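You operate a simulated robot arm through the tools that you are given. There is no shell and no other tool. Be economical: measure what you need, move in short steps, check, and stop when the job is done.

The job below is to be done with a simulated two-armed robot. You get a single attempt, and the scene is never put back.

TASK
The sockets breaker has tripped. Main switch off, open the cabinet, flip it back on, close up, main switch on.
Fine: leave the other breakers alone. Where these are worked on the way, their far stop is far enough and under half their travel is too little: main switch.

The check looks at the end state, three seconds after you hand in, the way a careful person would. Anything else that was tipped, shoved, dropped, spilled or broken makes it a failure.

THE ROBOT
Two 6-joint arms with two-finger grippers on one trunk, on a base that drives. Base frame: it is fixed to the floor where the robot stands at the start and does not move with it; the origin is under the middle of the robot, x ahead of it, y to its left, z up. Readings come in mm, rad, newtons and seconds.
The left shoulder is at the start at [30, 178, 1138], the right one opposite. With the tool pointing down near the work surface each hand reaches from about 500 to 820 mm from the robot's upright axis, wherever it stands, measured 20 degrees to its own side. Places, roughly: cabinet door [600, 0, 900]; left breaker switch [800, 100, 900]; main switch [500, 0, 1400]; right breaker switch [600, -100, 1000]; second breaker switch [800, 0, 1000]; third breaker switch [700, -100, 1000]. Payload 2.54 kg a hand.
The TCP of each hand is the grasp point between the finger pads, 30 mm short of the fingertips. In the tool frame z runs along the fingers and y along their closing line. Largest opening 116 mm; the body of the gripper starts 95 mm behind the TCP.
Orientation is that of the tool frame in the base frame, as [roll, pitch, yaw] about the fixed x, y, z axes, in that order (R = Rz(yaw) Ry(pitch) Rx(roll)). With the fingers straight down and closing along the base's y, the tool's x points along the base's -x, its y along +y and its z along -z.

THE INTERFACE
- The arms move only by the tool nudge_tool. It takes "left_rows", "right_rows" or both (then of equal length, played together; a hand with none holds still); each is a list of rows, each an object (a shift or turn left out is 0, a gripper value left out holds the last) with "translation": the shift along the tool's x, y, z in mm, a list of three; "rotation": the turn, a rotation vector about the tool's x, y, z in rad, a list of three; "grip": the opening, from 0 (shut) to 1 (fully open). In form: [{"translation": [x, y, z], "rotation": [wx, wy, wz], "grip": grip}, ...]. A call has 1 to 8 rows; each row shifts and turns the commanded pose from where the row before left it, along the tool's axes as they then stand. Each row takes 0.2 s and may step no farther than 50 mm and 0.15 rad from the row before; otherwise, or with a gripper value out of range, the whole call is refused. A pose out of reach is approached as far as the arm can. The call stops where the force on the tool passes 60 N (or 10 N more than at its start, if that is more) or the arm is blocked; 0.2 s more then pass. The fingers move at their own pace (about 153 mm/s each) and stop on an object; they squeeze with about 25 N. The grip force told is the motor's: it shows also when the fingers shut on nothing. Time passes only in rows, and 0.2 s behind the last, so rows that do not move let the fingers close. The reply holds the time, the measured pose of the TCP, the force on the tool along the base axes, the opening and the grip force, in the units named above and with some noise, with the torque about the TCP (base axes, N m) and any sound that the robot's microphone picked up.
- Cameras (640 x 400 px; columns grow to the right, rows downward): "scene" is now at [55.9, 3, 1855.9]; the picture's right is [0.09, -1.00, 0.00], its down [-0.72, -0.06, -0.69] and it looks along [0.69, 0.06, -0.72] (base axes); focal length 288 px, centre (320, 200). "left" rides on the left gripper at [69, 15, -122] in its tool frame; the picture's right is [-0.21, 0.98, 0.00], its down [-0.83, -0.18, -0.53] and it looks along [-0.52, -0.11, 0.85] (tool axes); focal length 251 px, centre (320, 200). "right" rides on the right gripper at [69, -15, -122] in its tool frame; the picture's right is [0.21, 0.98, 0.00], its down [-0.83, 0.18, -0.53] and it looks along [-0.52, 0.11, 0.85] (tool axes); focal length 251 px, centre (320, 200). There is no depth. A picture from a camera that has moved, and an enlarged one, comes with that camera's place and axes in the base frame and with its lens. The place of the scene camera against the robot may be out by one fixed shift of up to 12 mm in any direction.
- snapshot(camera): a new picture of that camera. The clock stands still meanwhile.
- slide_trunk(by): slides the trunk up (or, below 0, down) by that many mm; the arms and the scene camera ride with it, the base frame stays. It gives what a move gives, with no picture.
- base_move(legs): drives the robot by 1 to 6 legs, each [ahead, left, turn to the left] in mm, mm and rad, along the robot's own axes; the way and the turn of a leg run together, so that a leg with both is an arc; at most 1500 mm and 3.142 rad a leg. The arms and the cameras ride along, it lands a little off, and it stops where it bumps. It gives what a move gives.
- head_to(pan, tilt): turns the head with the scene camera to pan (to the left, within 2.496 rad either way) and tilt (down, from -0.506 to 1.204), counted from straight ahead of the robot. It gives what a move gives.
- inspect(camera, box): a new picture of the part [left, top, right, bottom] of that camera's present view, enlarged. The clock stands still meanwhile.
- finish_job(): hands the job in; it is judged then, once.

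Work in short steps. Places have to be worked out from the pictures, the camera data and where the tool is seen: move nearer, look again, correct. Check each grasp and each placing, and mend what went wrong. You have 120 turns and 100 pictures in all, those below and enlarged ones among them. Open the grippers and draw the arms clear of the work before you hand the job in, unless the task says otherwise; then end with one line.

The tools are called as name(argument=value, ...) on one line, values as JSON. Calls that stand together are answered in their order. nudge_tool: Moves the arms, as the interface text tells. Its arguments: {"type":"object","properties":{"left_rows":{"type":"array","items":{"type":"object","properties":{"translation":{"type":"array","items":{"type":"number"}},"rotation":{"type":"array","items":{"type":"number"}},"grip":{"type":"number"}}}},"right_rows":{"type":"array","items":{"type":"object","properties":{"translation":{"type":"array","items":{"type":"number"}},"rotation":{"type":"array","items":{"type":"number"}},"grip":{"type":"number"}}}}},"required":[]} The other tools are called the same way: slide_trunk (by) slides the trunk up or down; base_move (legs) drives the base; head_to (pan, tilt) turns the head that bears the scene camera; snapshot (camera) takes a picture; inspect (camera, box) takes an enlarged picture of a part of a camera's view; finish_job () hands the job in.

At the start:

```text
clock: 0.0
left_ee_pos: [533.1, 297.5, 1486.8]
left_tcp_rot: [3.14, 0.002, -3.141]
left_contact_force: [0.3, -0.1, -0.4]
left_wrist_torque: [-0.02, 0.02, 0.02]
left_width: 116.1
left_finger_force: 0.1
right_ee_pos: [416.6, -103.7, 1556.9]
right_tcp_rot: [3.141, 0.001, 3.14]
right_contact_force: [0.2, -0.1, -0.6]
right_wrist_torque: [0.01, -0.01, 0.02]
right_width: 115.8
right_finger_force: 0.0
trunk travel left (down, up): [-350.0, 190.0]
robot x, y, heading: [-0.8, -0.1, -0.001]
head pan, tilt: [0.087, 0.808]
```

scene: 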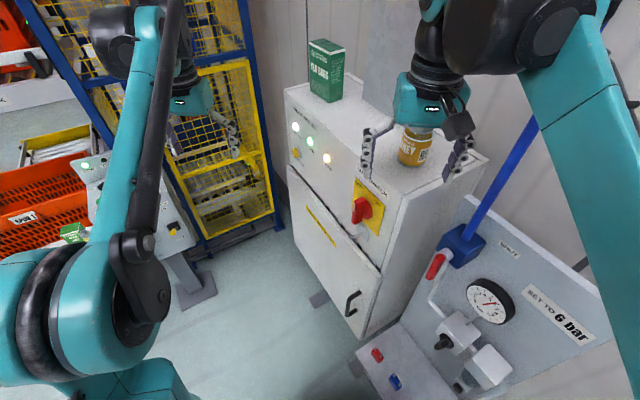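
right: 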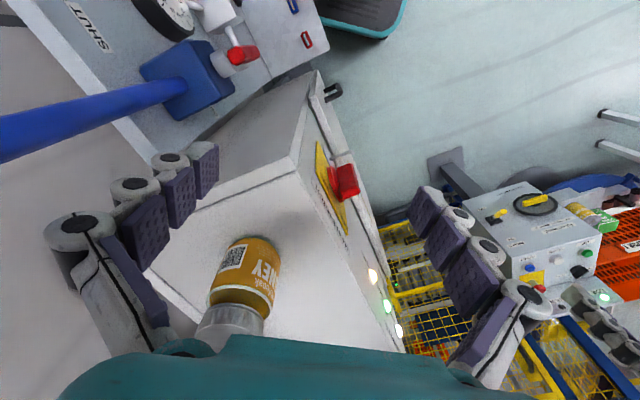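
left: 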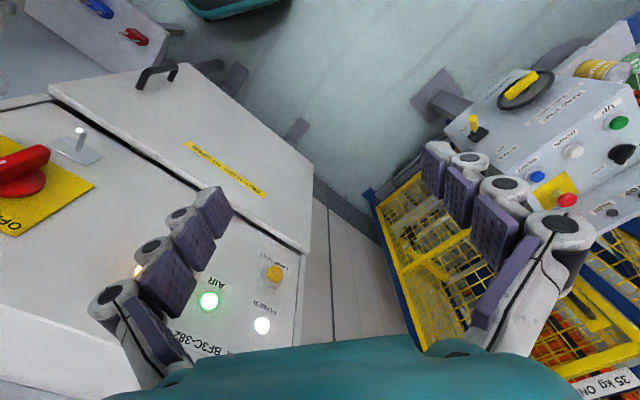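

I'll start with enlarged views of the cabinet to read the labels and locate the switch and handle.

inspect(camera="scene", box=[270, 80, 430, 180])

inspect(camera="scene", box=[280, 160, 440, 350])

inspect(camera="left", box=[0, 50, 320, 360])

```text
4.00 times, centred on (350, 130) of scene
camera zoom: at [55.9, 3.0, 1855.9], right [0.09, -1.0, 0.0], down [-0.72, -0.06, -0.69], along [0.69, 0.06, -0.72], focal length 1153 px, centre (200, 480)
```

zoom: 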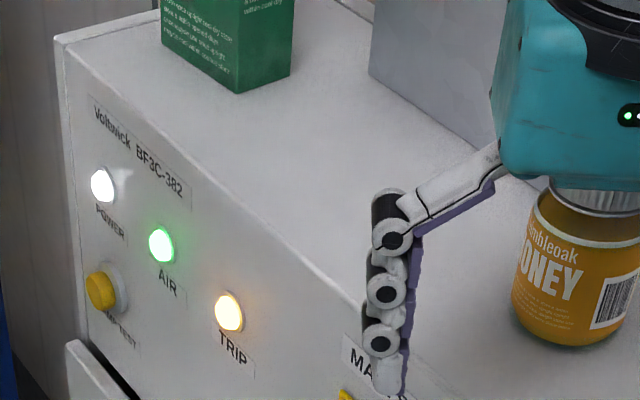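

```text
2.11 times, centred on (360, 255) of scene
camera zoom: at [55.9, 3.0, 1855.9], right [0.09, -1.0, 0.0], down [-0.72, -0.06, -0.69], along [0.69, 0.06, -0.72], focal length 607 px, centre (236, 84)
```

zoom: 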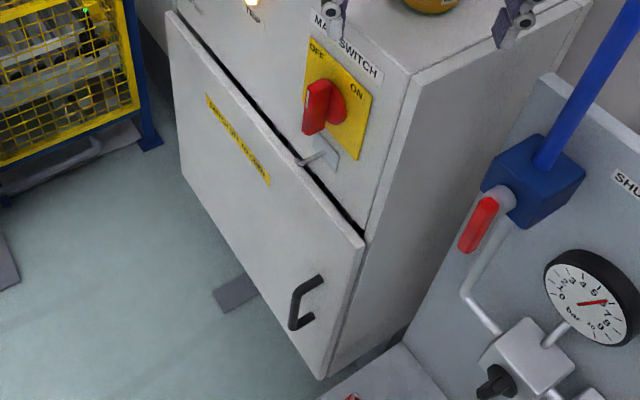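

```text
1.29 times, centred on (160, 205) of left
camera zoom: at [464.0, 312.4, 1608.8], right [0.21, 0.98, 0.0], down [0.82, -0.18, 0.54], along [0.52, -0.11, -0.84], focal length 324 px, centre (526, 194)
```

zoom: 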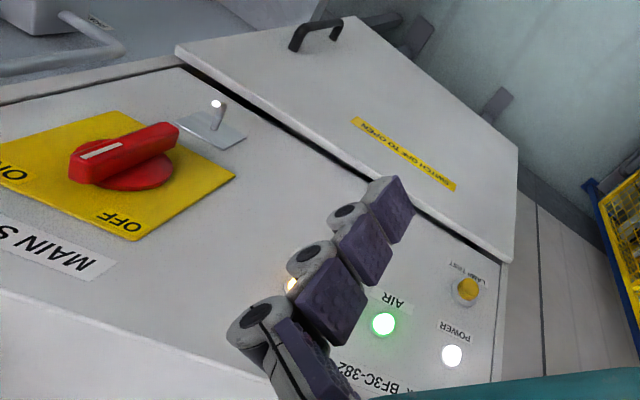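

The main switch appears to be at about [520,-58,1348]. The face normal is about (-0.56, 0.83, 0), and the handle bar points to ON (upper right). I lift the right arm away from the jar and start turning the left tool level.

nudge_tool(left_rows=[{"rotation": [0, -0.15, 0], "grip": 0.6}, {"rotation": [0, -0.15, 0]}, {"rotation": [0, -0.15, 0]}, {"rotation": [0, -0.15, 0]}, {"rotation": [0, -0.15, 0]}, {"rotation": [0, -0.15, 0]}, {"rotation": [0, -0.15, 0]}, {"rotation": [0, -0.15, 0]}], right_rows=[{"translation": [0, 0, -30]}, {"translation": [0, 0, -30]}, {"translation": [10, -30, -20]}, {"translation": [20, -30, 0]}, {"translation": [20, -30, 0]}, {"translation": [20, -30, 0]}, {"translation": [20, -30, 0]}, {"translation": [0, -30, 0]}])

```text
clock: 1.8
left_ee_pos: [534.3, 295.9, 1487.2]
left_tcp_rot: [3.136, 1.203, 3.138]
left_contact_force: [0.2, 0.8, -0.4]
left_wrist_torque: [0.03, 0.02, 0.02]
left_width: 69.5
left_finger_force: 0.0
right_ee_pos: [329.5, -285.2, 1636.6]
right_tcp_rot: [3.139, -0.001, -3.141]
right_contact_force: [0.0, 0.2, -0.8]
right_wrist_torque: [0.03, 0.04, 0.0]
right_width: 115.9
right_finger_force: 0.1
trunk travel left (down, up): [-350.0, 190.0]
robot x, y, heading: [1.5, -1.1, 0.003]
head pan, tilt: [0.087, 0.808]
```

Both arms moved as commanded. I finish levelling the left tool and begin yawing it toward the cabinet face.

nudge_tool(left_rows=[{"rotation": [0, -0.15, 0]}, {"rotation": [0, -0.15, 0]}, {"rotation": [0, -0.071, 0]}, {"rotation": [0.15, 0, 0]}, {"rotation": [0.15, 0, 0]}, {"rotation": [0.15, 0, 0]}, {"rotation": [0.15, 0, 0]}, {"rotation": [0.15, 0, 0]}])

nudge_tool(left_rows=[{"rotation": [0.15, 0, 0]}, {"rotation": [0.072, 0, 0]}, {"translation": [45, 0, 0]}, {"translation": [45, 0, 0]}, {"translation": [45, 0, 0]}])

snapshot(camera="left")

snapshot(camera="scene")

```text
clock: 3.6
left_ee_pos: [534.7, 298.8, 1487.6]
left_tcp_rot: [-2.176, 1.568, -2.927]
left_contact_force: [0.3, 0.1, 0.6]
left_wrist_torque: [0.02, 0.02, -0.04]
left_width: 69.6
left_finger_force: 0.0
right_ee_pos: [330.1, -282.0, 1636.3]
right_tcp_rot: [-3.14, -0.003, -3.141]
right_contact_force: [0.8, 0.6, 0.5]
right_wrist_torque: [-0.01, 0.03, -0.01]
right_width: 115.8
right_finger_force: 0.0
trunk travel left (down, up): [-350.0, 190.0]
robot x, y, heading: [2.6, -2.9, -0.0]
head pan, tilt: [0.087, 0.808]
```

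```text
clock: 4.8
left_ee_pos: [535.9, 298.9, 1352.3]
left_tcp_rot: [1.399, 1.57, 0.427]
left_contact_force: [-1.0, 0.5, -0.4]
left_wrist_torque: [0.01, -0.01, 0.0]
left_width: 69.7
left_finger_force: 0.0
right_ee_pos: [329.4, -282.9, 1636.6]
right_tcp_rot: [-3.141, -0.001, -3.141]
right_contact_force: [0.4, 0.3, -1.2]
right_wrist_torque: [-0.01, 0.01, 0.02]
right_width: 115.9
right_finger_force: 0.1
trunk travel left (down, up): [-350.0, 190.0]
robot x, y, heading: [-1.9, -4.0, -0.001]
head pan, tilt: [0.087, 0.808]
```

```text
93 pictures are left
camera left: at [479.0, 408.7, 1282.0], right [0.81, 0.55, 0.22], down [-0.45, 0.34, 0.83], along [0.38, -0.76, 0.52], focal length 251 px, centre (320, 200)
```

left: 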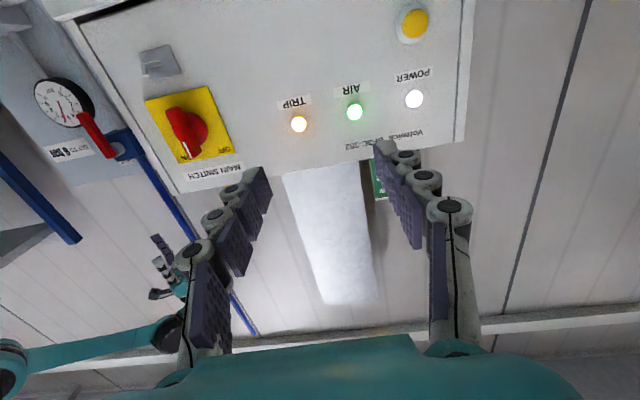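

```text
92 pictures are left
camera scene: at [56.8, 4.0, 1855.9], right [0.09, -1.0, 0.0], down [-0.72, -0.06, -0.69], along [0.69, 0.06, -0.72], focal length 288 px, centre (320, 200)
```

scene: 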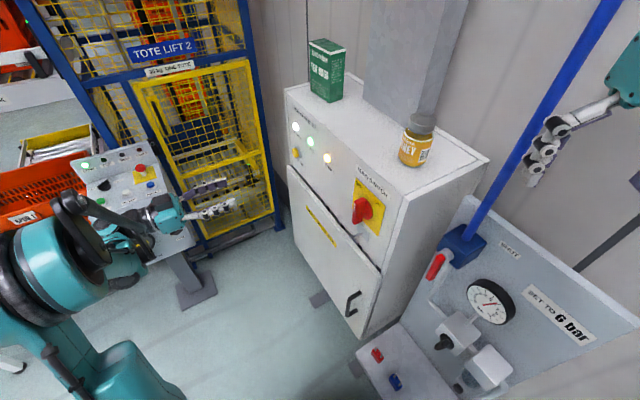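

The left hand now faces the cabinet. I zoom in on the switch in both views to read the pointer and refine its position.

inspect(camera="left", box=[120, 30, 280, 190])

inspect(camera="scene", box=[320, 160, 420, 260])

```text
2.50 times, centred on (200, 110) of left
camera zoom: at [479.0, 408.7, 1282.0], right [0.81, 0.55, 0.22], down [-0.45, 0.34, 0.83], along [0.38, -0.76, 0.52], focal length 629 px, centre (620, 425)
```

zoom: 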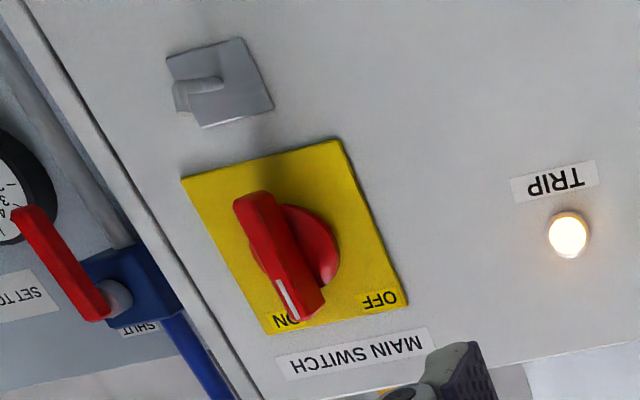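

```text
4.00 times, centred on (370, 210) of scene
camera zoom: at [56.8, 4.0, 1855.9], right [0.09, -1.0, 0.0], down [-0.72, -0.06, -0.69], along [0.69, 0.06, -0.72], focal length 1153 px, centre (120, 160)
```

zoom: 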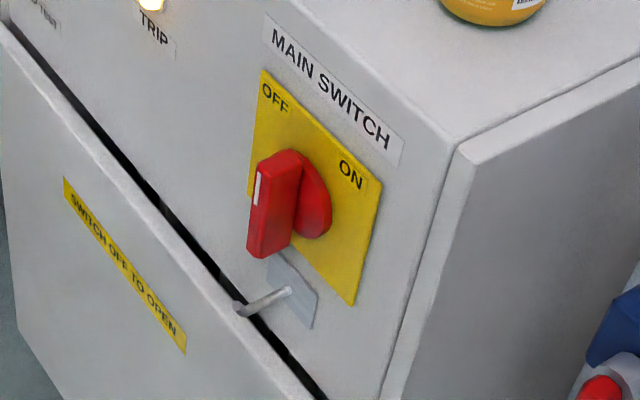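

The bar is vertical with its index mark at the top, and the switch base is at about [519,-66,1350]. I move the left hand to a 120 mm stand-off on the switch axis.

nudge_tool(left_rows=[{"translation": [0, -36, 27]}, {"translation": [0, -36, 27]}, {"translation": [0, -36, 27]}, {"translation": [0, -36, 27]}, {"translation": [0, -36, 27]}, {"translation": [0, -37, 30]}])

snapshot(camera="left")

snapshot(camera="scene")

```text
clock: 6.2
left_ee_pos: [444.6, 34.9, 1351.8]
left_tcp_rot: [1.837, 1.569, 0.868]
left_contact_force: [-0.2, 0.3, 0.3]
left_wrist_torque: [0.0, 0.0, 0.04]
left_width: 69.4
left_finger_force: 0.1
right_ee_pos: [327.4, -286.1, 1636.9]
right_tcp_rot: [3.141, 0.0, -3.14]
right_contact_force: [-0.4, -1.6, 0.3]
right_wrist_torque: [0.03, -0.02, 0.0]
right_width: 116.1
right_finger_force: 0.0
trunk travel left (down, up): [-350.0, 190.0]
robot x, y, heading: [1.2, -0.6, -0.001]
head pan, tilt: [0.087, 0.808]
```

```text
89 pictures are left
camera left: at [388.9, 145.1, 1282.4], right [0.81, 0.55, 0.22], down [-0.45, 0.34, 0.83], along [0.38, -0.76, 0.52], focal length 251 px, centre (320, 200)
```

left: 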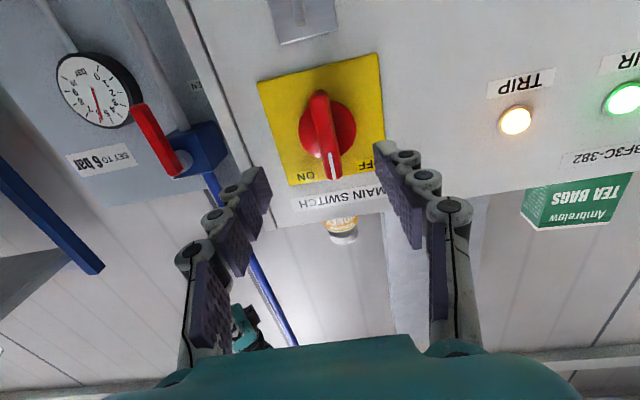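

```text
88 pictures are left
camera scene: at [54.6, 0.8, 1856.0], right [0.09, -1.0, 0.0], down [-0.72, -0.06, -0.69], along [0.69, 0.06, -0.72], focal length 288 px, centre (320, 200)
```

scene: 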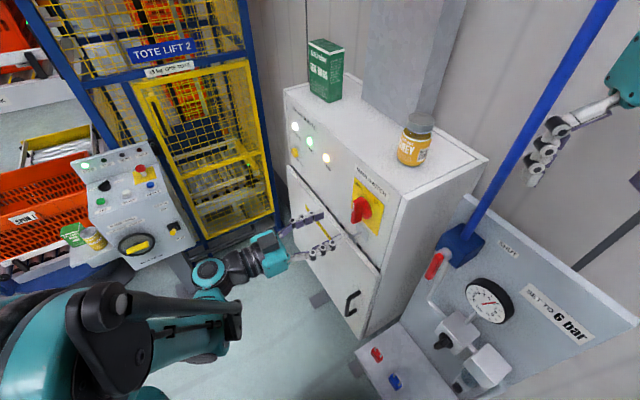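

From two wrist views the switch axis is at [519,-58,1350], with the bar sticking out about 35 mm. I shift +7 mm sideways, go in 66 mm, and look before closing.

nudge_tool(left_rows=[{"translation": [1, 7, 20]}, {"translation": [0, 0, 23]}, {"translation": [0, 0, 23]}])

snapshot(camera="left")

inspect(camera="scene", box=[280, 150, 440, 270])

```text
clock: 7.0
left_ee_pos: [489.6, -11.0, 1349.4]
left_tcp_rot: [2.003, 1.569, 1.033]
left_contact_force: [0.1, 0.4, -0.1]
left_wrist_torque: [0.01, -0.02, 0.0]
left_width: 69.7
left_finger_force: 0.0
right_ee_pos: [330.0, -284.4, 1636.0]
right_tcp_rot: [-3.139, 0.0, 3.141]
right_contact_force: [-0.2, 0.3, 0.0]
right_wrist_torque: [0.0, 0.0, 0.0]
right_width: 115.9
right_finger_force: 0.0
trunk travel left (down, up): [-350.0, 190.0]
robot x, y, heading: [1.5, -0.9, -0.005]
head pan, tilt: [0.087, 0.808]
```

```text
87 pictures are left
camera left: at [433.3, 97.8, 1280.6], right [0.81, 0.55, 0.22], down [-0.45, 0.34, 0.83], along [0.38, -0.76, 0.52], focal length 251 px, centre (320, 200)
```

left: 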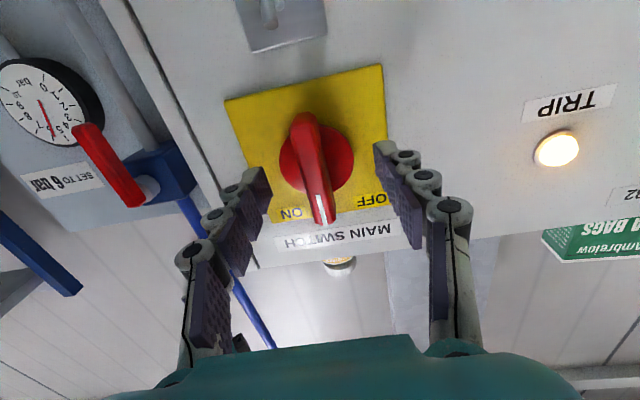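

```text
3.33 times, centred on (360, 210) of scene
camera zoom: at [57.0, 2.9, 1855.9], right [0.09, -1.0, 0.0], down [-0.72, -0.06, -0.69], along [0.69, 0.06, -0.72], focal length 961 px, centre (187, 167)
```

zoom: 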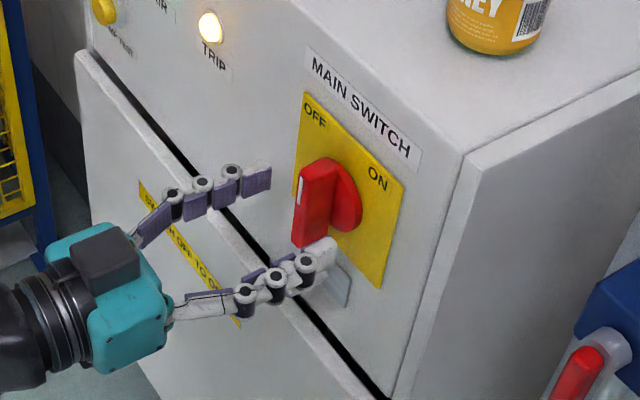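

The bar sits centred between the fingers. I advance 8 mm more and close on it.

nudge_tool(left_rows=[{"translation": [0, -2, 8]}, {"grip": 0.0}, {"grip": 0.0}, {"grip": 0.0}])

snapshot(camera="left")

```text
clock: 8.0
left_ee_pos: [490.3, -21.9, 1348.8]
left_tcp_rot: [2.019, 1.569, 1.047]
left_contact_force: [-6.6, -5.9, -9.2]
left_wrist_torque: [-0.21, 0.26, 0.02]
left_width: 15.5
left_finger_force: 41.5
right_ee_pos: [328.0, -284.7, 1636.3]
right_tcp_rot: [3.141, 0.001, 3.142]
right_contact_force: [0.0, -0.3, -0.1]
right_wrist_torque: [0.03, -0.05, -0.02]
right_width: 115.9
right_finger_force: 0.0
trunk travel left (down, up): [-350.0, 190.0]
robot x, y, heading: [-0.9, 3.0, 0.004]
head pan, tilt: [0.087, 0.808]
```

```text
85 pictures are left
camera left: at [435.1, 88.1, 1281.2], right [0.81, 0.55, 0.22], down [-0.45, 0.34, 0.83], along [0.38, -0.76, 0.52], focal length 251 px, centre (320, 200)
```

left: 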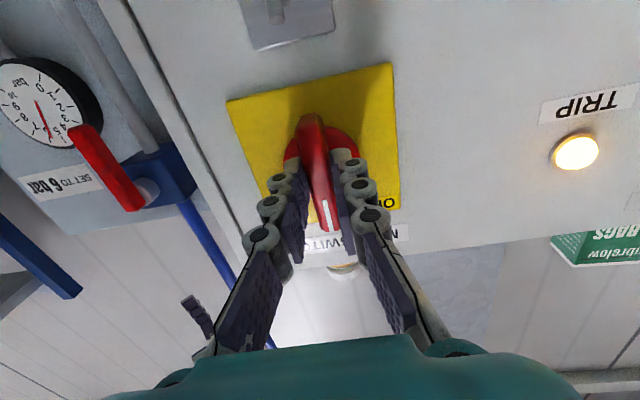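

The bar is gripped at 15.5 mm wide. I turn counter-clockwise toward OFF (negative about tool z), starting with a part turn.

nudge_tool(left_rows=[{"rotation": [0, 0, -0.12]}, {"rotation": [0, 0, -0.12]}, {"rotation": [0, 0, -0.12]}, {"rotation": [0, 0, -0.12]}])

snapshot(camera="left")

```text
clock: 9.0
left_ee_pos: [488.7, -22.5, 1351.4]
left_tcp_rot: [-1.577, 1.092, -2.55]
left_contact_force: [-22.4, -11.8, -23.1]
left_wrist_torque: [0.3, 0.03, -0.04]
left_width: 15.7
left_finger_force: 41.5
right_ee_pos: [326.2, -286.2, 1635.8]
right_tcp_rot: [3.14, 0.002, -3.141]
right_contact_force: [-0.9, 0.2, 0.7]
right_wrist_torque: [-0.02, -0.01, 0.0]
right_width: 115.7
right_finger_force: 0.0
trunk travel left (down, up): [-350.0, 190.0]
robot x, y, heading: [3.2, 0.6, 0.002]
head pan, tilt: [0.087, 0.808]
```

```text
84 pictures are left
camera left: at [405.7, 68.2, 1282.9], right [0.8, 0.54, -0.26], down [-0.12, 0.56, 0.82], along [0.59, -0.62, 0.51], focal length 251 px, centre (320, 200)
```

left: 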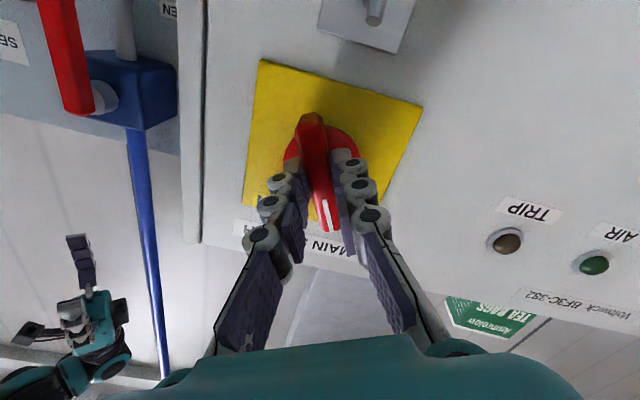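

The switch follows and the lamps have gone out. I go on to the far stop, easing the side force with a small shift along tool x.

nudge_tool(left_rows=[{"translation": [3, 0, 0]}, {"rotation": [0, 0, -0.12]}, {"rotation": [0, 0, -0.12]}, {"rotation": [0, 0, -0.12]}, {"rotation": [0, 0, -0.12]}])

snapshot(camera="left")

```text
clock: 10.2
left_ee_pos: [487.5, -23.1, 1352.7]
left_tcp_rot: [-1.561, 0.609, -2.537]
left_contact_force: [-3.1, -20.7, 53.6]
left_wrist_torque: [-0.83, -0.84, 0.08]
left_width: 15.4
left_finger_force: 41.1
right_ee_pos: [324.2, -287.6, 1637.8]
right_tcp_rot: [3.139, 0.003, -3.141]
right_contact_force: [0.5, 0.9, -0.4]
right_wrist_torque: [0.01, -0.02, 0.03]
right_width: 116.0
right_finger_force: 0.1
trunk travel left (down, up): [-350.0, 190.0]
robot x, y, heading: [1.9, 0.0, 0.001]
head pan, tilt: [0.087, 0.808]
```

```text
83 pictures are left
camera left: at [379.8, 49.8, 1299.2], right [0.61, 0.41, -0.68], down [0.17, 0.77, 0.62], along [0.77, -0.49, 0.4], focal length 251 px, centre (320, 200)
```

left: 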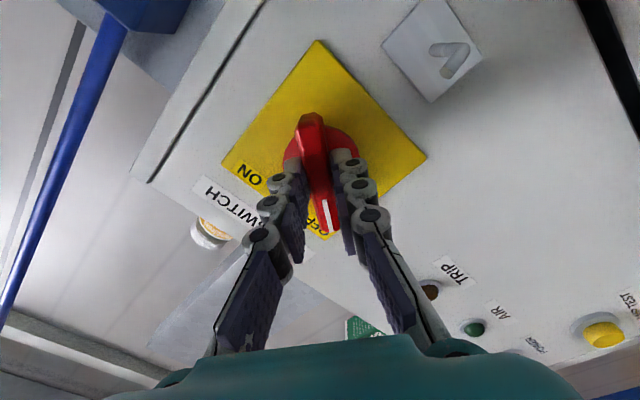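

The bar points near OFF and the interlock tab has moved. I relieve the upward force and test whether more travel remains.

nudge_tool(left_rows=[{"translation": [-2.3, -3.3, 0]}, {"rotation": [0, 0, -0.08]}, {"rotation": [0, 0, -0.08]}])

inspect(camera="left", box=[200, 0, 520, 250])

```text
clock: 11.0
left_ee_pos: [487.0, -24.4, 1352.9]
left_tcp_rot: [-1.572, 0.458, -2.547]
left_contact_force: [-15.5, -18.6, 10.7]
left_wrist_torque: [-0.49, -0.34, 0.28]
left_width: 15.5
left_finger_force: 41.6
right_ee_pos: [324.7, -287.0, 1635.9]
right_tcp_rot: [3.14, 0.004, -3.141]
right_contact_force: [0.0, -0.2, 0.1]
right_wrist_torque: [-0.02, 0.02, -0.02]
right_width: 116.1
right_finger_force: 0.1
trunk travel left (down, up): [-350.0, 190.0]
robot x, y, heading: [0.1, -0.8, 0.003]
head pan, tilt: [0.087, 0.808]
```

```text
1.60 times, centred on (360, 125) of left
camera zoom: at [373.2, 46.1, 1309.1], right [0.51, 0.35, -0.78], down [0.25, 0.81, 0.53], along [0.82, -0.46, 0.33], focal length 402 px, centre (256, 320)
```

zoom: 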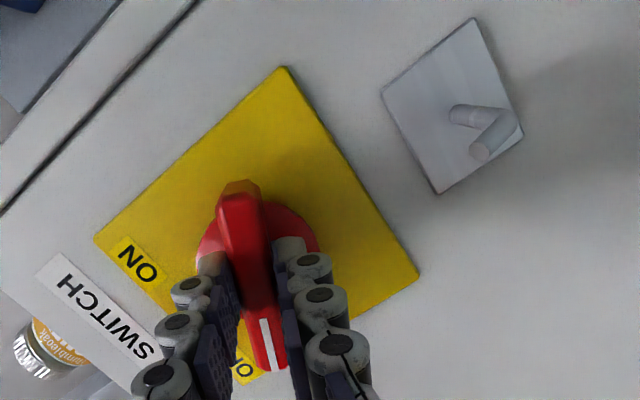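

It's still turning, so I continue in small steps to find the stop.

nudge_tool(left_rows=[{"rotation": [0, 0, -0.1]}, {"rotation": [0, 0, -0.1]}, {"rotation": [0, 0, -0.1]}, {"rotation": [0, 0, -0.1]}])

inspect(camera="left", box=[200, 0, 520, 250])

```text
clock: 12.0
left_ee_pos: [487.3, -24.8, 1354.5]
left_tcp_rot: [-1.568, 0.054, -2.543]
left_contact_force: [-14.2, -17.0, 26.5]
left_wrist_torque: [-0.65, -0.44, -0.44]
left_width: 15.6
left_finger_force: 41.6
right_ee_pos: [323.0, -287.0, 1637.7]
right_tcp_rot: [3.141, 0.004, -3.141]
right_contact_force: [-0.5, -0.5, -0.1]
right_wrist_torque: [0.01, 0.03, -0.03]
right_width: 115.9
right_finger_force: 0.0
trunk travel left (down, up): [-350.0, 190.0]
robot x, y, heading: [0.8, 1.0, -0.001]
head pan, tilt: [0.087, 0.808]
```

```text
1.60 times, centred on (360, 125) of left
camera zoom: at [362.3, 38.7, 1335.6], right [0.22, 0.15, -0.96], down [0.37, 0.9, 0.22], along [0.9, -0.41, 0.14], focal length 402 px, centre (256, 320)
```

zoom: 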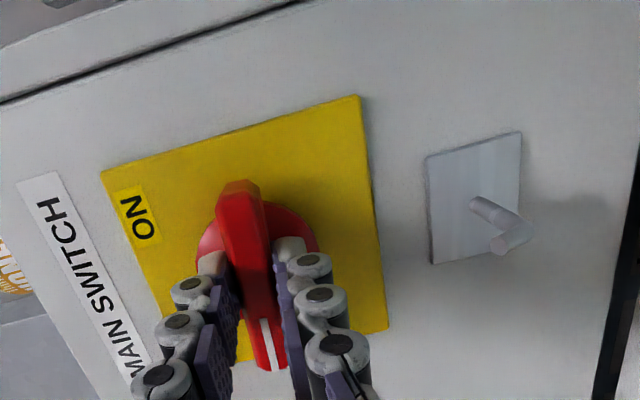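

The bar is horizontal, about 87° from the start, and the interlock hook has turned with it. I check for the stop with a little more turn.

nudge_tool(left_rows=[{"rotation": [0, 0, -0.06]}, {"rotation": [0, 0, -0.06]}])

inspect(camera="scene", box=[280, 100, 440, 260])

```text
clock: 12.6
left_ee_pos: [487.5, -22.5, 1354.2]
left_tcp_rot: [-1.566, -0.066, -2.543]
left_contact_force: [-10.1, -15.5, 38.6]
left_wrist_torque: [-0.01, -1.53, -0.59]
left_width: 16.7
left_finger_force: 42.4
right_ee_pos: [323.9, -287.9, 1637.0]
right_tcp_rot: [3.14, 0.004, -3.141]
right_contact_force: [0.6, -0.1, 0.7]
right_wrist_torque: [-0.02, 0.02, -0.05]
right_width: 115.8
right_finger_force: 0.1
trunk travel left (down, up): [-350.0, 190.0]
robot x, y, heading: [-0.6, 1.2, -0.001]
head pan, tilt: [0.087, 0.808]
```

```text
2.50 times, centred on (360, 180) of scene
camera zoom: at [49.4, -1.0, 1856.3], right [0.09, -1.0, 0.0], down [-0.72, -0.06, -0.69], along [0.69, 0.06, -0.72], focal length 721 px, centre (220, 250)
```

zoom: 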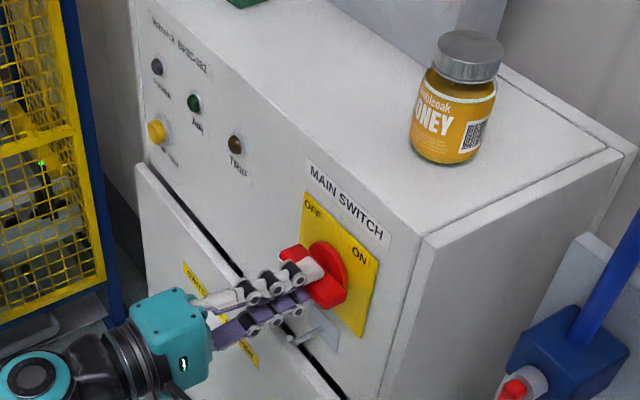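

The stop is reached: torque rises and the bar slips slightly. Power is off, so I release and back away from the switch.

nudge_tool(left_rows=[{"rotation": [0, 0, 0.06], "grip": 0.5}, {"grip": 0.5}, {"translation": [0, 0, -30]}, {"translation": [0, 0, -40]}, {"translation": [0, 0, -40]}, {"translation": [0, 0, -40]}])

snapshot(camera="scene")

snapshot(camera="left")

```text
clock: 14.0
left_ee_pos: [406.2, 105.0, 1352.2]
left_tcp_rot: [-1.572, -0.008, -2.541]
left_contact_force: [0.0, -0.1, -0.3]
left_wrist_torque: [-0.01, 0.0, 0.01]
left_width: 58.2
left_finger_force: 0.1
right_ee_pos: [329.1, -282.5, 1637.9]
right_tcp_rot: [-3.14, 0.001, -3.141]
right_contact_force: [0.4, 0.7, -0.1]
right_wrist_torque: [-0.02, -0.01, -0.01]
right_width: 116.1
right_finger_force: 0.0
trunk travel left (down, up): [-350.0, 190.0]
robot x, y, heading: [0.5, 4.2, -0.001]
head pan, tilt: [0.087, 0.808]
```

```text
79 pictures are left
camera scene: at [55.2, 4.6, 1855.9], right [0.09, -1.0, 0.0], down [-0.72, -0.06, -0.69], along [0.69, 0.06, -0.72], focal length 288 px, centre (320, 200)
```

scene: 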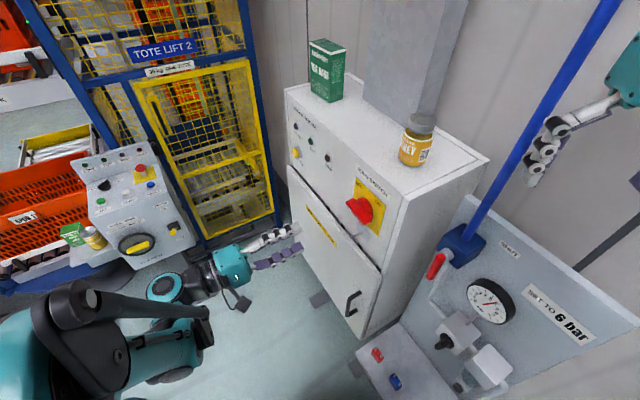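

```text
78 pictures are left
camera left: at [280.3, 166.5, 1338.1], right [0.17, 0.12, -0.98], down [0.38, 0.91, 0.17], along [0.91, -0.4, 0.11], focal length 251 px, centre (320, 200)
```

left: 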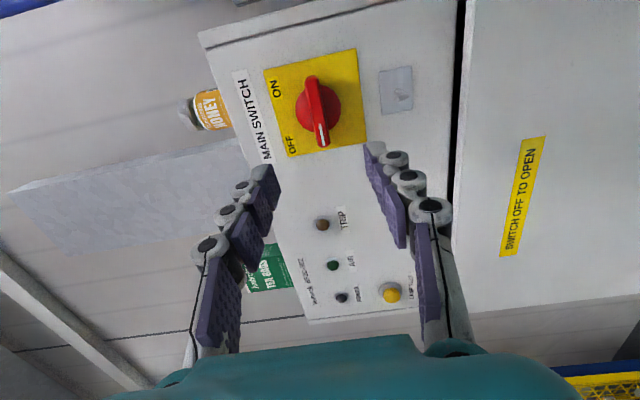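

The bar is at OFF. Next is the door, with its handle at about [457,-67,982]. I roll the left tool back so the closing line is horizontal, then lower it in front of the handle.

nudge_tool(left_rows=[{"rotation": [0, 0, 0.15], "translation": [0, 0, -10]}, {"rotation": [0, 0, 0.15], "translation": [0, 0, -10]}, {"rotation": [0, 0, 0.15]}, {"rotation": [0, 0, 0.15]}, {"rotation": [0, 0, 0.15]}, {"rotation": [0, 0, 0.15]}, {"rotation": [0, 0, 0.15]}, {"rotation": [0, 0, 0.15]}])

nudge_tool(left_rows=[{"rotation": [0, 0, 0.15]}, {"rotation": [0, 0, 0.15]}, {"rotation": [0, 0, 0.071]}, {"translation": [45, 0, 0]}, {"translation": [45, 0, 0]}, {"translation": [45, 0, 0]}, {"translation": [45, 0, 0]}, {"translation": [45, 0, 0]}])

snapshot(camera="left")

snapshot(camera="scene")

```text
clock: 15.8
left_ee_pos: [396.3, 120.7, 1353.0]
left_tcp_rot: [-1.571, 1.194, -2.544]
left_contact_force: [-0.2, -0.8, -0.2]
left_wrist_torque: [0.02, 0.02, 0.0]
left_width: 58.1
left_finger_force: 0.1
right_ee_pos: [329.8, -283.8, 1636.7]
right_tcp_rot: [3.141, 0.001, 3.141]
right_contact_force: [0.7, -0.5, 0.0]
right_wrist_torque: [0.0, 0.02, 0.0]
right_width: 115.8
right_finger_force: 0.0
trunk travel left (down, up): [-350.0, 190.0]
robot x, y, heading: [-3.3, 0.0, -0.002]
head pan, tilt: [0.087, 0.808]
```

```text
clock: 17.6
left_ee_pos: [449.3, 154.5, 1299.4]
left_tcp_rot: [-1.757, 1.561, -2.73]
left_contact_force: [0.2, -0.1, -0.2]
left_wrist_torque: [-0.03, -0.04, 0.0]
left_width: 58.1
left_finger_force: 0.2
left hand out of reach, approached as far as the arm can: row 4, 5, 6, 7, 8
right_ee_pos: [329.6, -283.6, 1636.7]
right_tcp_rot: [-3.141, 0.0, 3.141]
right_contact_force: [-0.1, 0.5, 0.3]
right_wrist_torque: [0.01, 0.02, 0.01]
right_width: 116.1
right_finger_force: 0.1
trunk travel left (down, up): [-350.0, 190.0]
robot x, y, heading: [-0.9, -0.3, 0.003]
head pan, tilt: [0.087, 0.808]
```

```text
77 pictures are left
camera left: at [392.8, 262.9, 1231.2], right [0.81, 0.55, 0.21], down [-0.44, 0.34, 0.83], along [0.39, -0.76, 0.52], focal length 251 px, centre (320, 200)
```

left: 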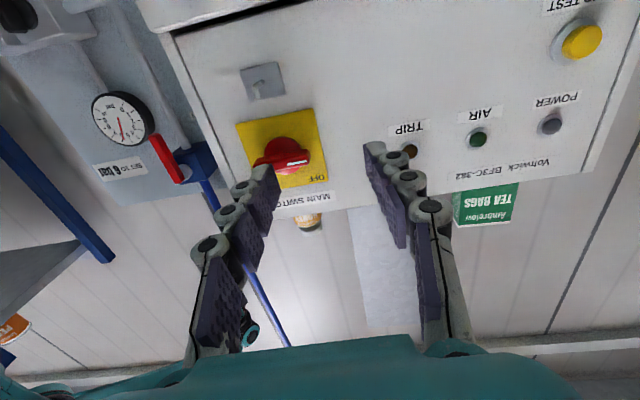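

```text
76 pictures are left
camera scene: at [56.7, 3.5, 1855.9], right [0.09, -1.0, 0.0], down [-0.72, -0.06, -0.69], along [0.69, 0.06, -0.72], focal length 288 px, centre (320, 200)
```

scene: 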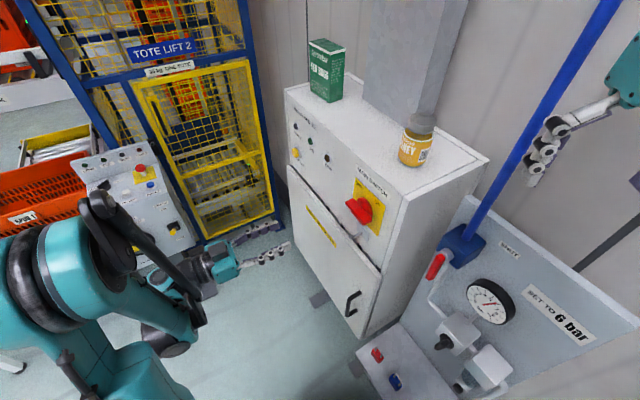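

That pose is out of reach because the arm is folded too tightly, so I want to back off and lower the trunk. First I check the space behind the robot.

head_to(pan=2.45, tilt=0.7)

snapshot(camera="scene")

head_to(pan=-2.45, tilt=0.7)

snapshot(camera="scene")

```text
clock: 19.8
left_ee_pos: [448.2, 154.2, 1299.9]
left_tcp_rot: [-1.764, 1.562, -2.736]
left_contact_force: [0.0, 0.0, -0.4]
left_wrist_torque: [-0.04, 0.01, 0.01]
left_width: 58.1
left_finger_force: 0.1
right_ee_pos: [328.2, -283.7, 1637.4]
right_tcp_rot: [-3.142, 0.0, -3.141]
right_contact_force: [0.1, 0.1, 0.9]
right_wrist_torque: [-0.01, -0.01, 0.01]
right_width: 115.9
right_finger_force: 0.1
trunk travel left (down, up): [-350.0, 190.0]
robot x, y, heading: [0.3, 0.1, -0.004]
head pan, tilt: [2.45, 0.7]
```

```text
75 pictures are left
camera scene: at [-89.5, 50.2, 1864.9], right [0.64, 0.77, 0.0], down [0.5, -0.41, -0.77], along [-0.59, 0.49, -0.64], focal length 288 px, centre (320, 200)
```

scene: 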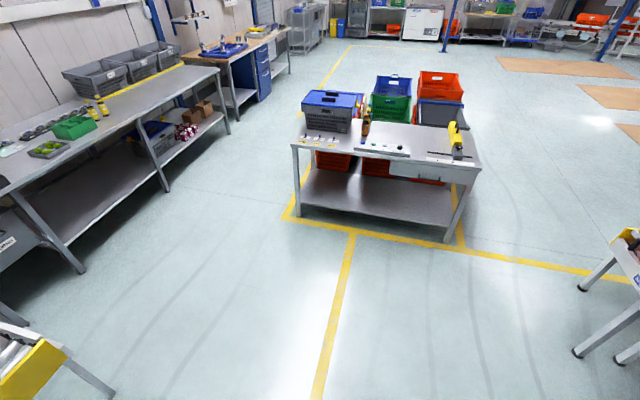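

```text
clock: 23.6
left_ee_pos: [447.8, 154.2, 1300.5]
left_tcp_rot: [-1.767, 1.562, -2.739]
left_contact_force: [0.9, -0.6, 1.0]
left_wrist_torque: [0.01, 0.01, 0.01]
left_width: 58.1
left_finger_force: 0.1
right_ee_pos: [328.4, -284.6, 1636.9]
right_tcp_rot: [3.141, 0.001, 3.141]
right_contact_force: [1.1, -0.2, 0.1]
right_wrist_torque: [0.02, 0.0, 0.0]
right_width: 116.1
right_finger_force: 0.1
trunk travel left (down, up): [-350.0, 190.0]
robot x, y, heading: [-2.5, -4.8, 0.001]
head pan, tilt: [-2.45, 0.7]
```

```text
74 pictures are left
camera scene: at [-89.5, -58.1, 1864.9], right [-0.64, 0.77, 0.0], down [0.5, 0.41, -0.77], along [-0.59, -0.49, -0.64], focal length 288 px, centre (320, 200)
```

scene: 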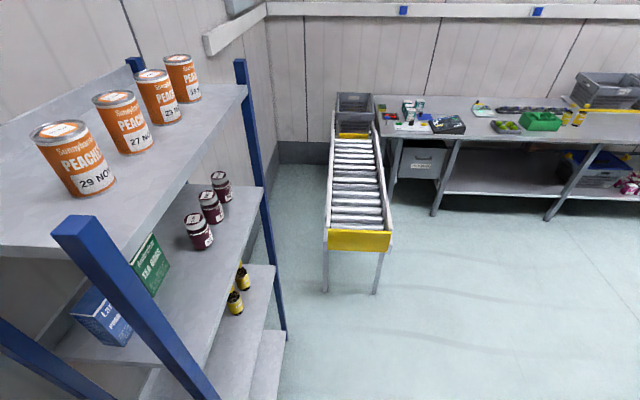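

The floor behind is clear: the shelf stays beyond y ≈ -840 to the right and the table is far back. I back up 250 mm, lower the trunk 300 mm and point the head at the cabinet.

base_move(legs=[[-250, 0, 0]])

slide_trunk(by=-300)

head_to(pan=0.05, tilt=0.55)

snapshot(camera="scene")

snapshot(camera="left")

```text
clock: 25.5
left_ee_pos: [197.0, 152.9, 1300.8]
left_tcp_rot: [-1.763, 1.562, -2.737]
left_contact_force: [-0.1, 0.2, 0.3]
left_wrist_torque: [-0.01, 0.02, 0.0]
left_width: 58.0
left_finger_force: 0.1
right_ee_pos: [76.3, -284.2, 1637.6]
right_tcp_rot: [3.141, 0.0, -3.141]
right_contact_force: [0.4, 0.1, -0.2]
right_wrist_torque: [-0.02, -0.04, 0.01]
right_width: 116.1
right_finger_force: 0.1
trunk travel left (down, up): [-350.0, 190.0]
robot x, y, heading: [-256.5, -3.4, -0.001]
head pan, tilt: [-2.45, 0.7]
```

```text
clock: 28.5
left_ee_pos: [195.7, 154.2, 1000.7]
left_tcp_rot: [-1.758, 1.563, -2.73]
left_contact_force: [-1.0, 0.2, 0.2]
left_wrist_torque: [0.02, 0.01, 0.02]
left_width: 57.9
left_finger_force: 0.1
right_ee_pos: [76.5, -283.3, 1336.9]
right_tcp_rot: [3.141, 0.002, -3.141]
right_contact_force: [0.3, -0.6, 0.6]
right_wrist_torque: [0.0, -0.02, 0.02]
right_width: 115.9
right_finger_force: 0.1
trunk travel left (down, up): [-50.0, 490.0]
robot x, y, heading: [-253.6, 4.4, 0.0]
head pan, tilt: [-2.45, 0.7]
```

```text
clock: 30.8
left_ee_pos: [196.1, 153.2, 1000.1]
left_tcp_rot: [-1.767, 1.563, -2.737]
left_contact_force: [0.3, -0.4, -0.2]
left_wrist_torque: [-0.01, 0.01, -0.01]
left_width: 58.0
left_finger_force: 0.0
right_ee_pos: [75.9, -284.1, 1336.9]
right_tcp_rot: [-3.141, 0.0, -3.141]
right_contact_force: [0.0, 0.3, 0.5]
right_wrist_torque: [0.01, -0.01, -0.02]
right_width: 115.8
right_finger_force: 0.1
trunk travel left (down, up): [-50.0, 490.0]
robot x, y, heading: [-252.0, -5.0, 0.003]
head pan, tilt: [0.051, 0.55]
```

```text
73 pictures are left
camera scene: at [-186.9, 0.5, 1578.0], right [0.05, -1.0, 0.0], down [-0.52, -0.03, -0.85], along [0.85, 0.04, -0.52], focal length 288 px, centre (320, 200)
```

scene: 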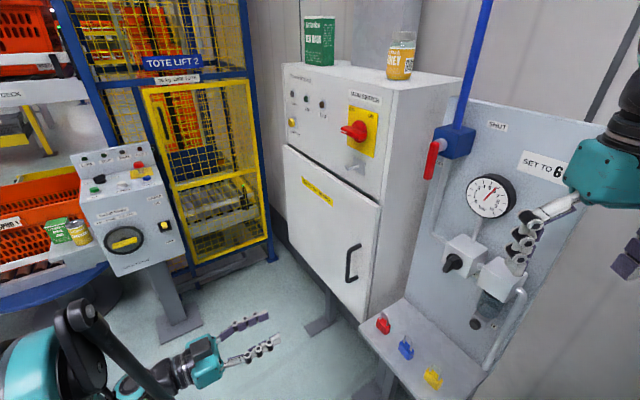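

```text
72 pictures are left
camera left: at [139.8, 262.5, 931.6], right [0.81, 0.55, 0.21], down [-0.44, 0.34, 0.83], along [0.39, -0.76, 0.52], focal length 251 px, centre (320, 200)
```

left: 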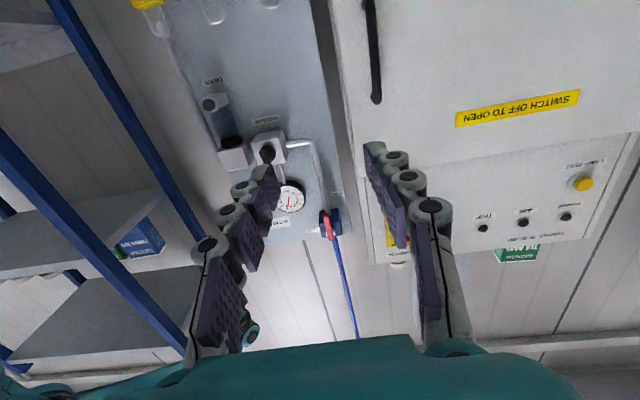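

I now have a good view of the door. I zoom in on the handle and latch area.

inspect(camera="scene", box=[310, 100, 410, 300])

```text
2.00 times, centred on (360, 200) of scene
camera zoom: at [-186.9, 0.5, 1578.0], right [0.05, -1.0, 0.0], down [-0.52, -0.03, -0.85], along [0.85, 0.04, -0.52], focal length 576 px, centre (240, 200)
```

zoom: 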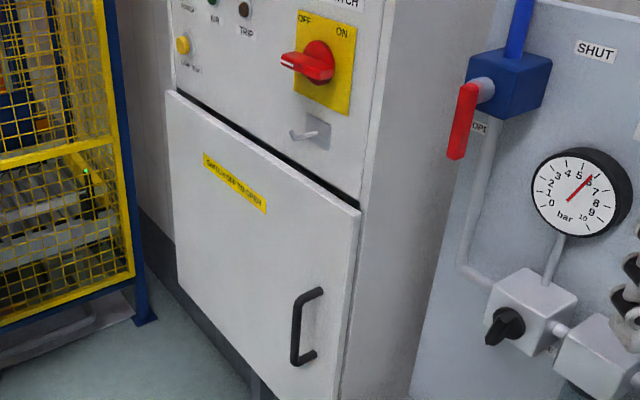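

The handle is a vertical bar at about (453,-59), z from 893 to 1032. I move the left hand to an 80 mm stand-off in front of it at z ≈ 985.

nudge_tool(left_rows=[{"translation": [2, 15, 40], "grip": 0.7}, {"translation": [2, 15, 40]}, {"translation": [2, 15, 40]}, {"translation": [3, 16, 40]}, {"translation": [3, 16, 40]}, {"translation": [3, 16, 40]}])

snapshot(camera="left")

snapshot(camera="scene")

```text
clock: 32.1
left_ee_pos: [408.4, 7.6, 983.2]
left_tcp_rot: [-1.827, 1.562, -2.799]
left_contact_force: [0.3, 0.0, 0.5]
left_wrist_torque: [0.02, 0.03, -0.02]
left_width: 81.2
left_finger_force: 0.0
right_ee_pos: [77.7, -284.2, 1336.6]
right_tcp_rot: [-3.141, 0.001, -3.141]
right_contact_force: [0.9, -0.1, -0.3]
right_wrist_torque: [0.01, 0.04, -0.01]
right_width: 115.8
right_finger_force: 0.2
trunk travel left (down, up): [-50.0, 490.0]
robot x, y, heading: [-251.7, 2.3, 0.005]
head pan, tilt: [0.051, 0.55]
```

```text
70 pictures are left
camera left: at [351.9, 117.4, 914.0], right [0.81, 0.55, 0.21], down [-0.44, 0.34, 0.83], along [0.39, -0.76, 0.52], focal length 251 px, centre (320, 200)
```

left: 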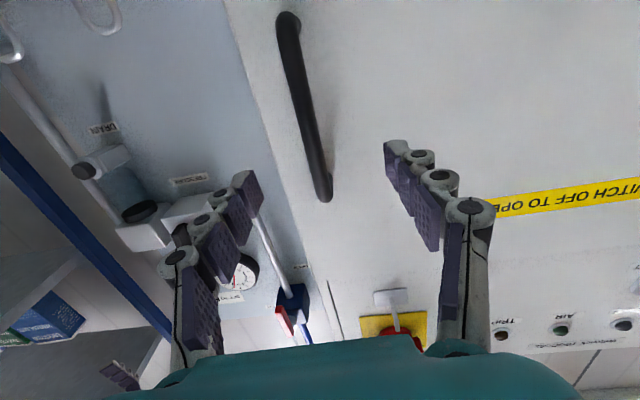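

```text
69 pictures are left
camera scene: at [-185.8, 0.1, 1578.0], right [0.05, -1.0, 0.0], down [-0.52, -0.03, -0.85], along [0.85, 0.04, -0.52], focal length 288 px, centre (320, 200)
```

scene: 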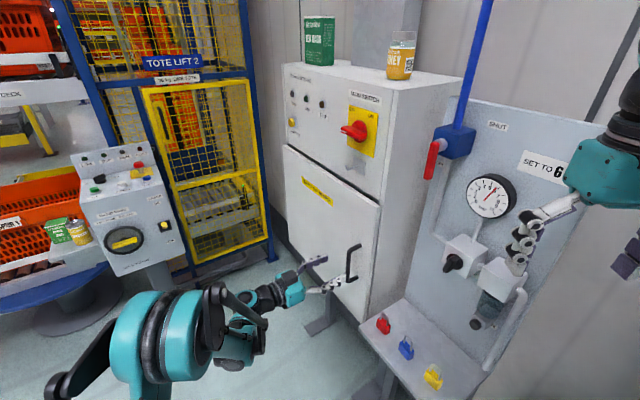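

The bar is at (450,-58), directly ahead. I advance 62 mm so the fingertips pass just behind it, then close.

nudge_tool(left_rows=[{"translation": [0, -2, 30]}, {"translation": [0, 0, 32]}, {"grip": 0.0}, {"grip": 0.0}, {"grip": 0.0}])

snapshot(camera="left")

```text
clock: 33.4
left_ee_pos: [440.7, -47.0, 984.0]
left_tcp_rot: [-1.982, 1.562, -2.958]
left_contact_force: [-16.0, -7.9, -10.2]
left_wrist_torque: [0.27, -0.52, -0.03]
left_width: 11.2
left_finger_force: 38.5
right_ee_pos: [74.9, -285.9, 1337.0]
right_tcp_rot: [3.141, 0.001, -3.141]
right_contact_force: [-0.8, 0.1, 0.6]
right_wrist_torque: [0.0, 0.0, -0.01]
right_width: 115.7
right_finger_force: 0.1
trunk travel left (down, up): [-50.0, 490.0]
robot x, y, heading: [-248.0, 0.1, -0.0]
head pan, tilt: [0.051, 0.55]
```

```text
68 pictures are left
camera left: at [384.4, 62.6, 914.8], right [0.81, 0.55, 0.21], down [-0.44, 0.34, 0.83], along [0.38, -0.76, 0.52], focal length 251 px, centre (320, 200)
```

left: 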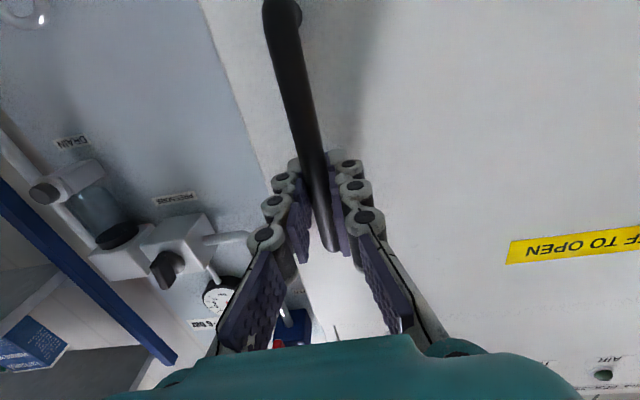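

The handle is gripped at 11 mm. I pull along the arc about the hinge (≈[860,185], R ≈ 477), starting with a small test.

nudge_tool(left_rows=[{"translation": [0, 1, -19], "rotation": [0.04, 0, 0]}, {"translation": [0, 1.6, -19], "rotation": [0.04, 0, 0]}, {"translation": [0, 1.6, -19], "rotation": [0.04, 0, 0]}])

snapshot(camera="scene")

```text
clock: 34.1
left_ee_pos: [414.3, 5.7, 984.8]
left_tcp_rot: [-2.047, 1.561, -3.14]
left_contact_force: [-22.0, -9.9, -24.9]
left_wrist_torque: [0.4, -0.34, 0.07]
left_width: 11.1
left_finger_force: 38.2
right_ee_pos: [76.9, -284.2, 1336.7]
right_tcp_rot: [3.141, 0.001, -3.141]
right_contact_force: [-0.3, 0.3, -0.5]
right_wrist_torque: [-0.04, 0.0, 0.01]
right_width: 116.0
right_finger_force: 0.1
trunk travel left (down, up): [-50.0, 490.0]
robot x, y, heading: [-252.2, -0.0, 0.005]
head pan, tilt: [0.051, 0.55]
```

```text
67 pictures are left
camera scene: at [-187.5, -0.5, 1577.9], right [0.05, -1.0, 0.0], down [-0.52, -0.03, -0.85], along [0.85, 0.04, -0.52], focal length 288 px, centre (320, 200)
```

scene: 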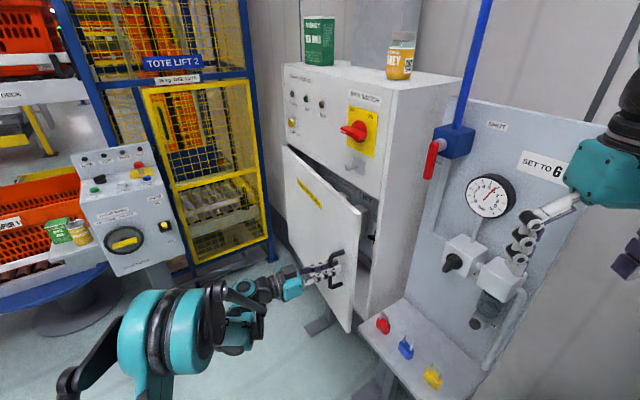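

The door swings freely. I continue the pull with slightly less lateral motion.

nudge_tool(left_rows=[{"translation": [0, 0, -38], "rotation": [0.08, 0, 0]}, {"translation": [0, 3, -38], "rotation": [0.08, 0, 0]}, {"translation": [0, 3, -38], "rotation": [0.08, 0, 0]}, {"translation": [0, 3, -38], "rotation": [0.08, 0, 0]}])

snapshot(camera="scene")

```text
clock: 35.1
left_ee_pos: [376.7, 151.6, 983.5]
left_tcp_rot: [-1.188, 1.558, -2.594]
left_contact_force: [32.4, 4.8, -2.1]
left_wrist_torque: [-0.25, -0.56, 0.31]
left_width: 11.0
left_finger_force: 38.3
right_ee_pos: [81.4, -282.8, 1335.8]
right_tcp_rot: [-3.14, -0.003, 3.141]
right_contact_force: [-0.9, 0.2, -0.2]
right_wrist_torque: [-0.02, 0.01, 0.03]
right_width: 116.2
right_finger_force: 0.1
trunk travel left (down, up): [-50.0, 490.0]
robot x, y, heading: [-252.8, -3.3, -0.0]
head pan, tilt: [0.051, 0.55]
```

```text
66 pictures are left
camera scene: at [-181.6, 2.0, 1577.9], right [0.05, -1.0, 0.0], down [-0.52, -0.03, -0.85], along [0.85, 0.04, -0.53], focal length 288 px, centre (320, 200)
```

scene: 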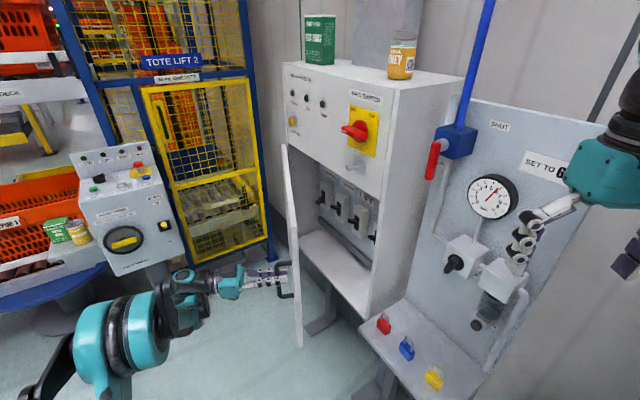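

The door is about 27° open and the breakers are in view. The force now asks for more +y lateral motion, so I add it and continue.

nudge_tool(left_rows=[{"translation": [0, 8, -36], "rotation": [0.08, 0, 0]}, {"translation": [0, 5, -38], "rotation": [0.08, 0, 0]}, {"translation": [0, 5, -38], "rotation": [0.08, 0, 0]}, {"translation": [0, 5, -38], "rotation": [0.08, 0, 0]}])

snapshot(camera="scene")

```text
clock: 35.9
left_ee_pos: [373.9, 215.7, 985.2]
left_tcp_rot: [-1.477, 1.561, -3.08]
left_contact_force: [-21.4, 0.0, 1.7]
left_wrist_torque: [-1.05, -0.43, -0.11]
left_width: 11.4
left_finger_force: 38.9
left hand out of reach, approached as far as the arm can: row 2, 3
right_ee_pos: [75.8, -285.8, 1336.8]
right_tcp_rot: [3.141, 0.002, -3.141]
right_contact_force: [0.6, -1.0, -1.7]
right_wrist_torque: [0.1, 0.03, -0.01]
right_width: 116.1
right_finger_force: 0.1
trunk travel left (down, up): [-50.0, 490.0]
robot x, y, heading: [-252.4, -2.5, -0.002]
head pan, tilt: [0.051, 0.55]
stopped in row 3 (left hand): the force on the tool passed its limit at 77 N (the readings are from after the stop); the commanded pose is now the measured one
```

```text
65 pictures are left
camera scene: at [-189.2, -0.7, 1578.2], right [0.05, -1.0, 0.0], down [-0.52, -0.03, -0.85], along [0.85, 0.04, -0.52], focal length 288 px, centre (320, 200)
```

scene: 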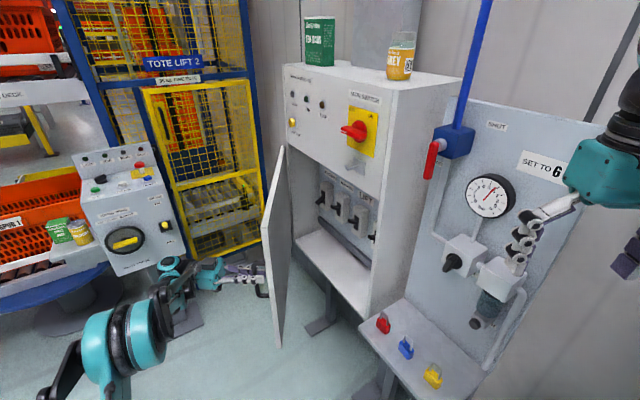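

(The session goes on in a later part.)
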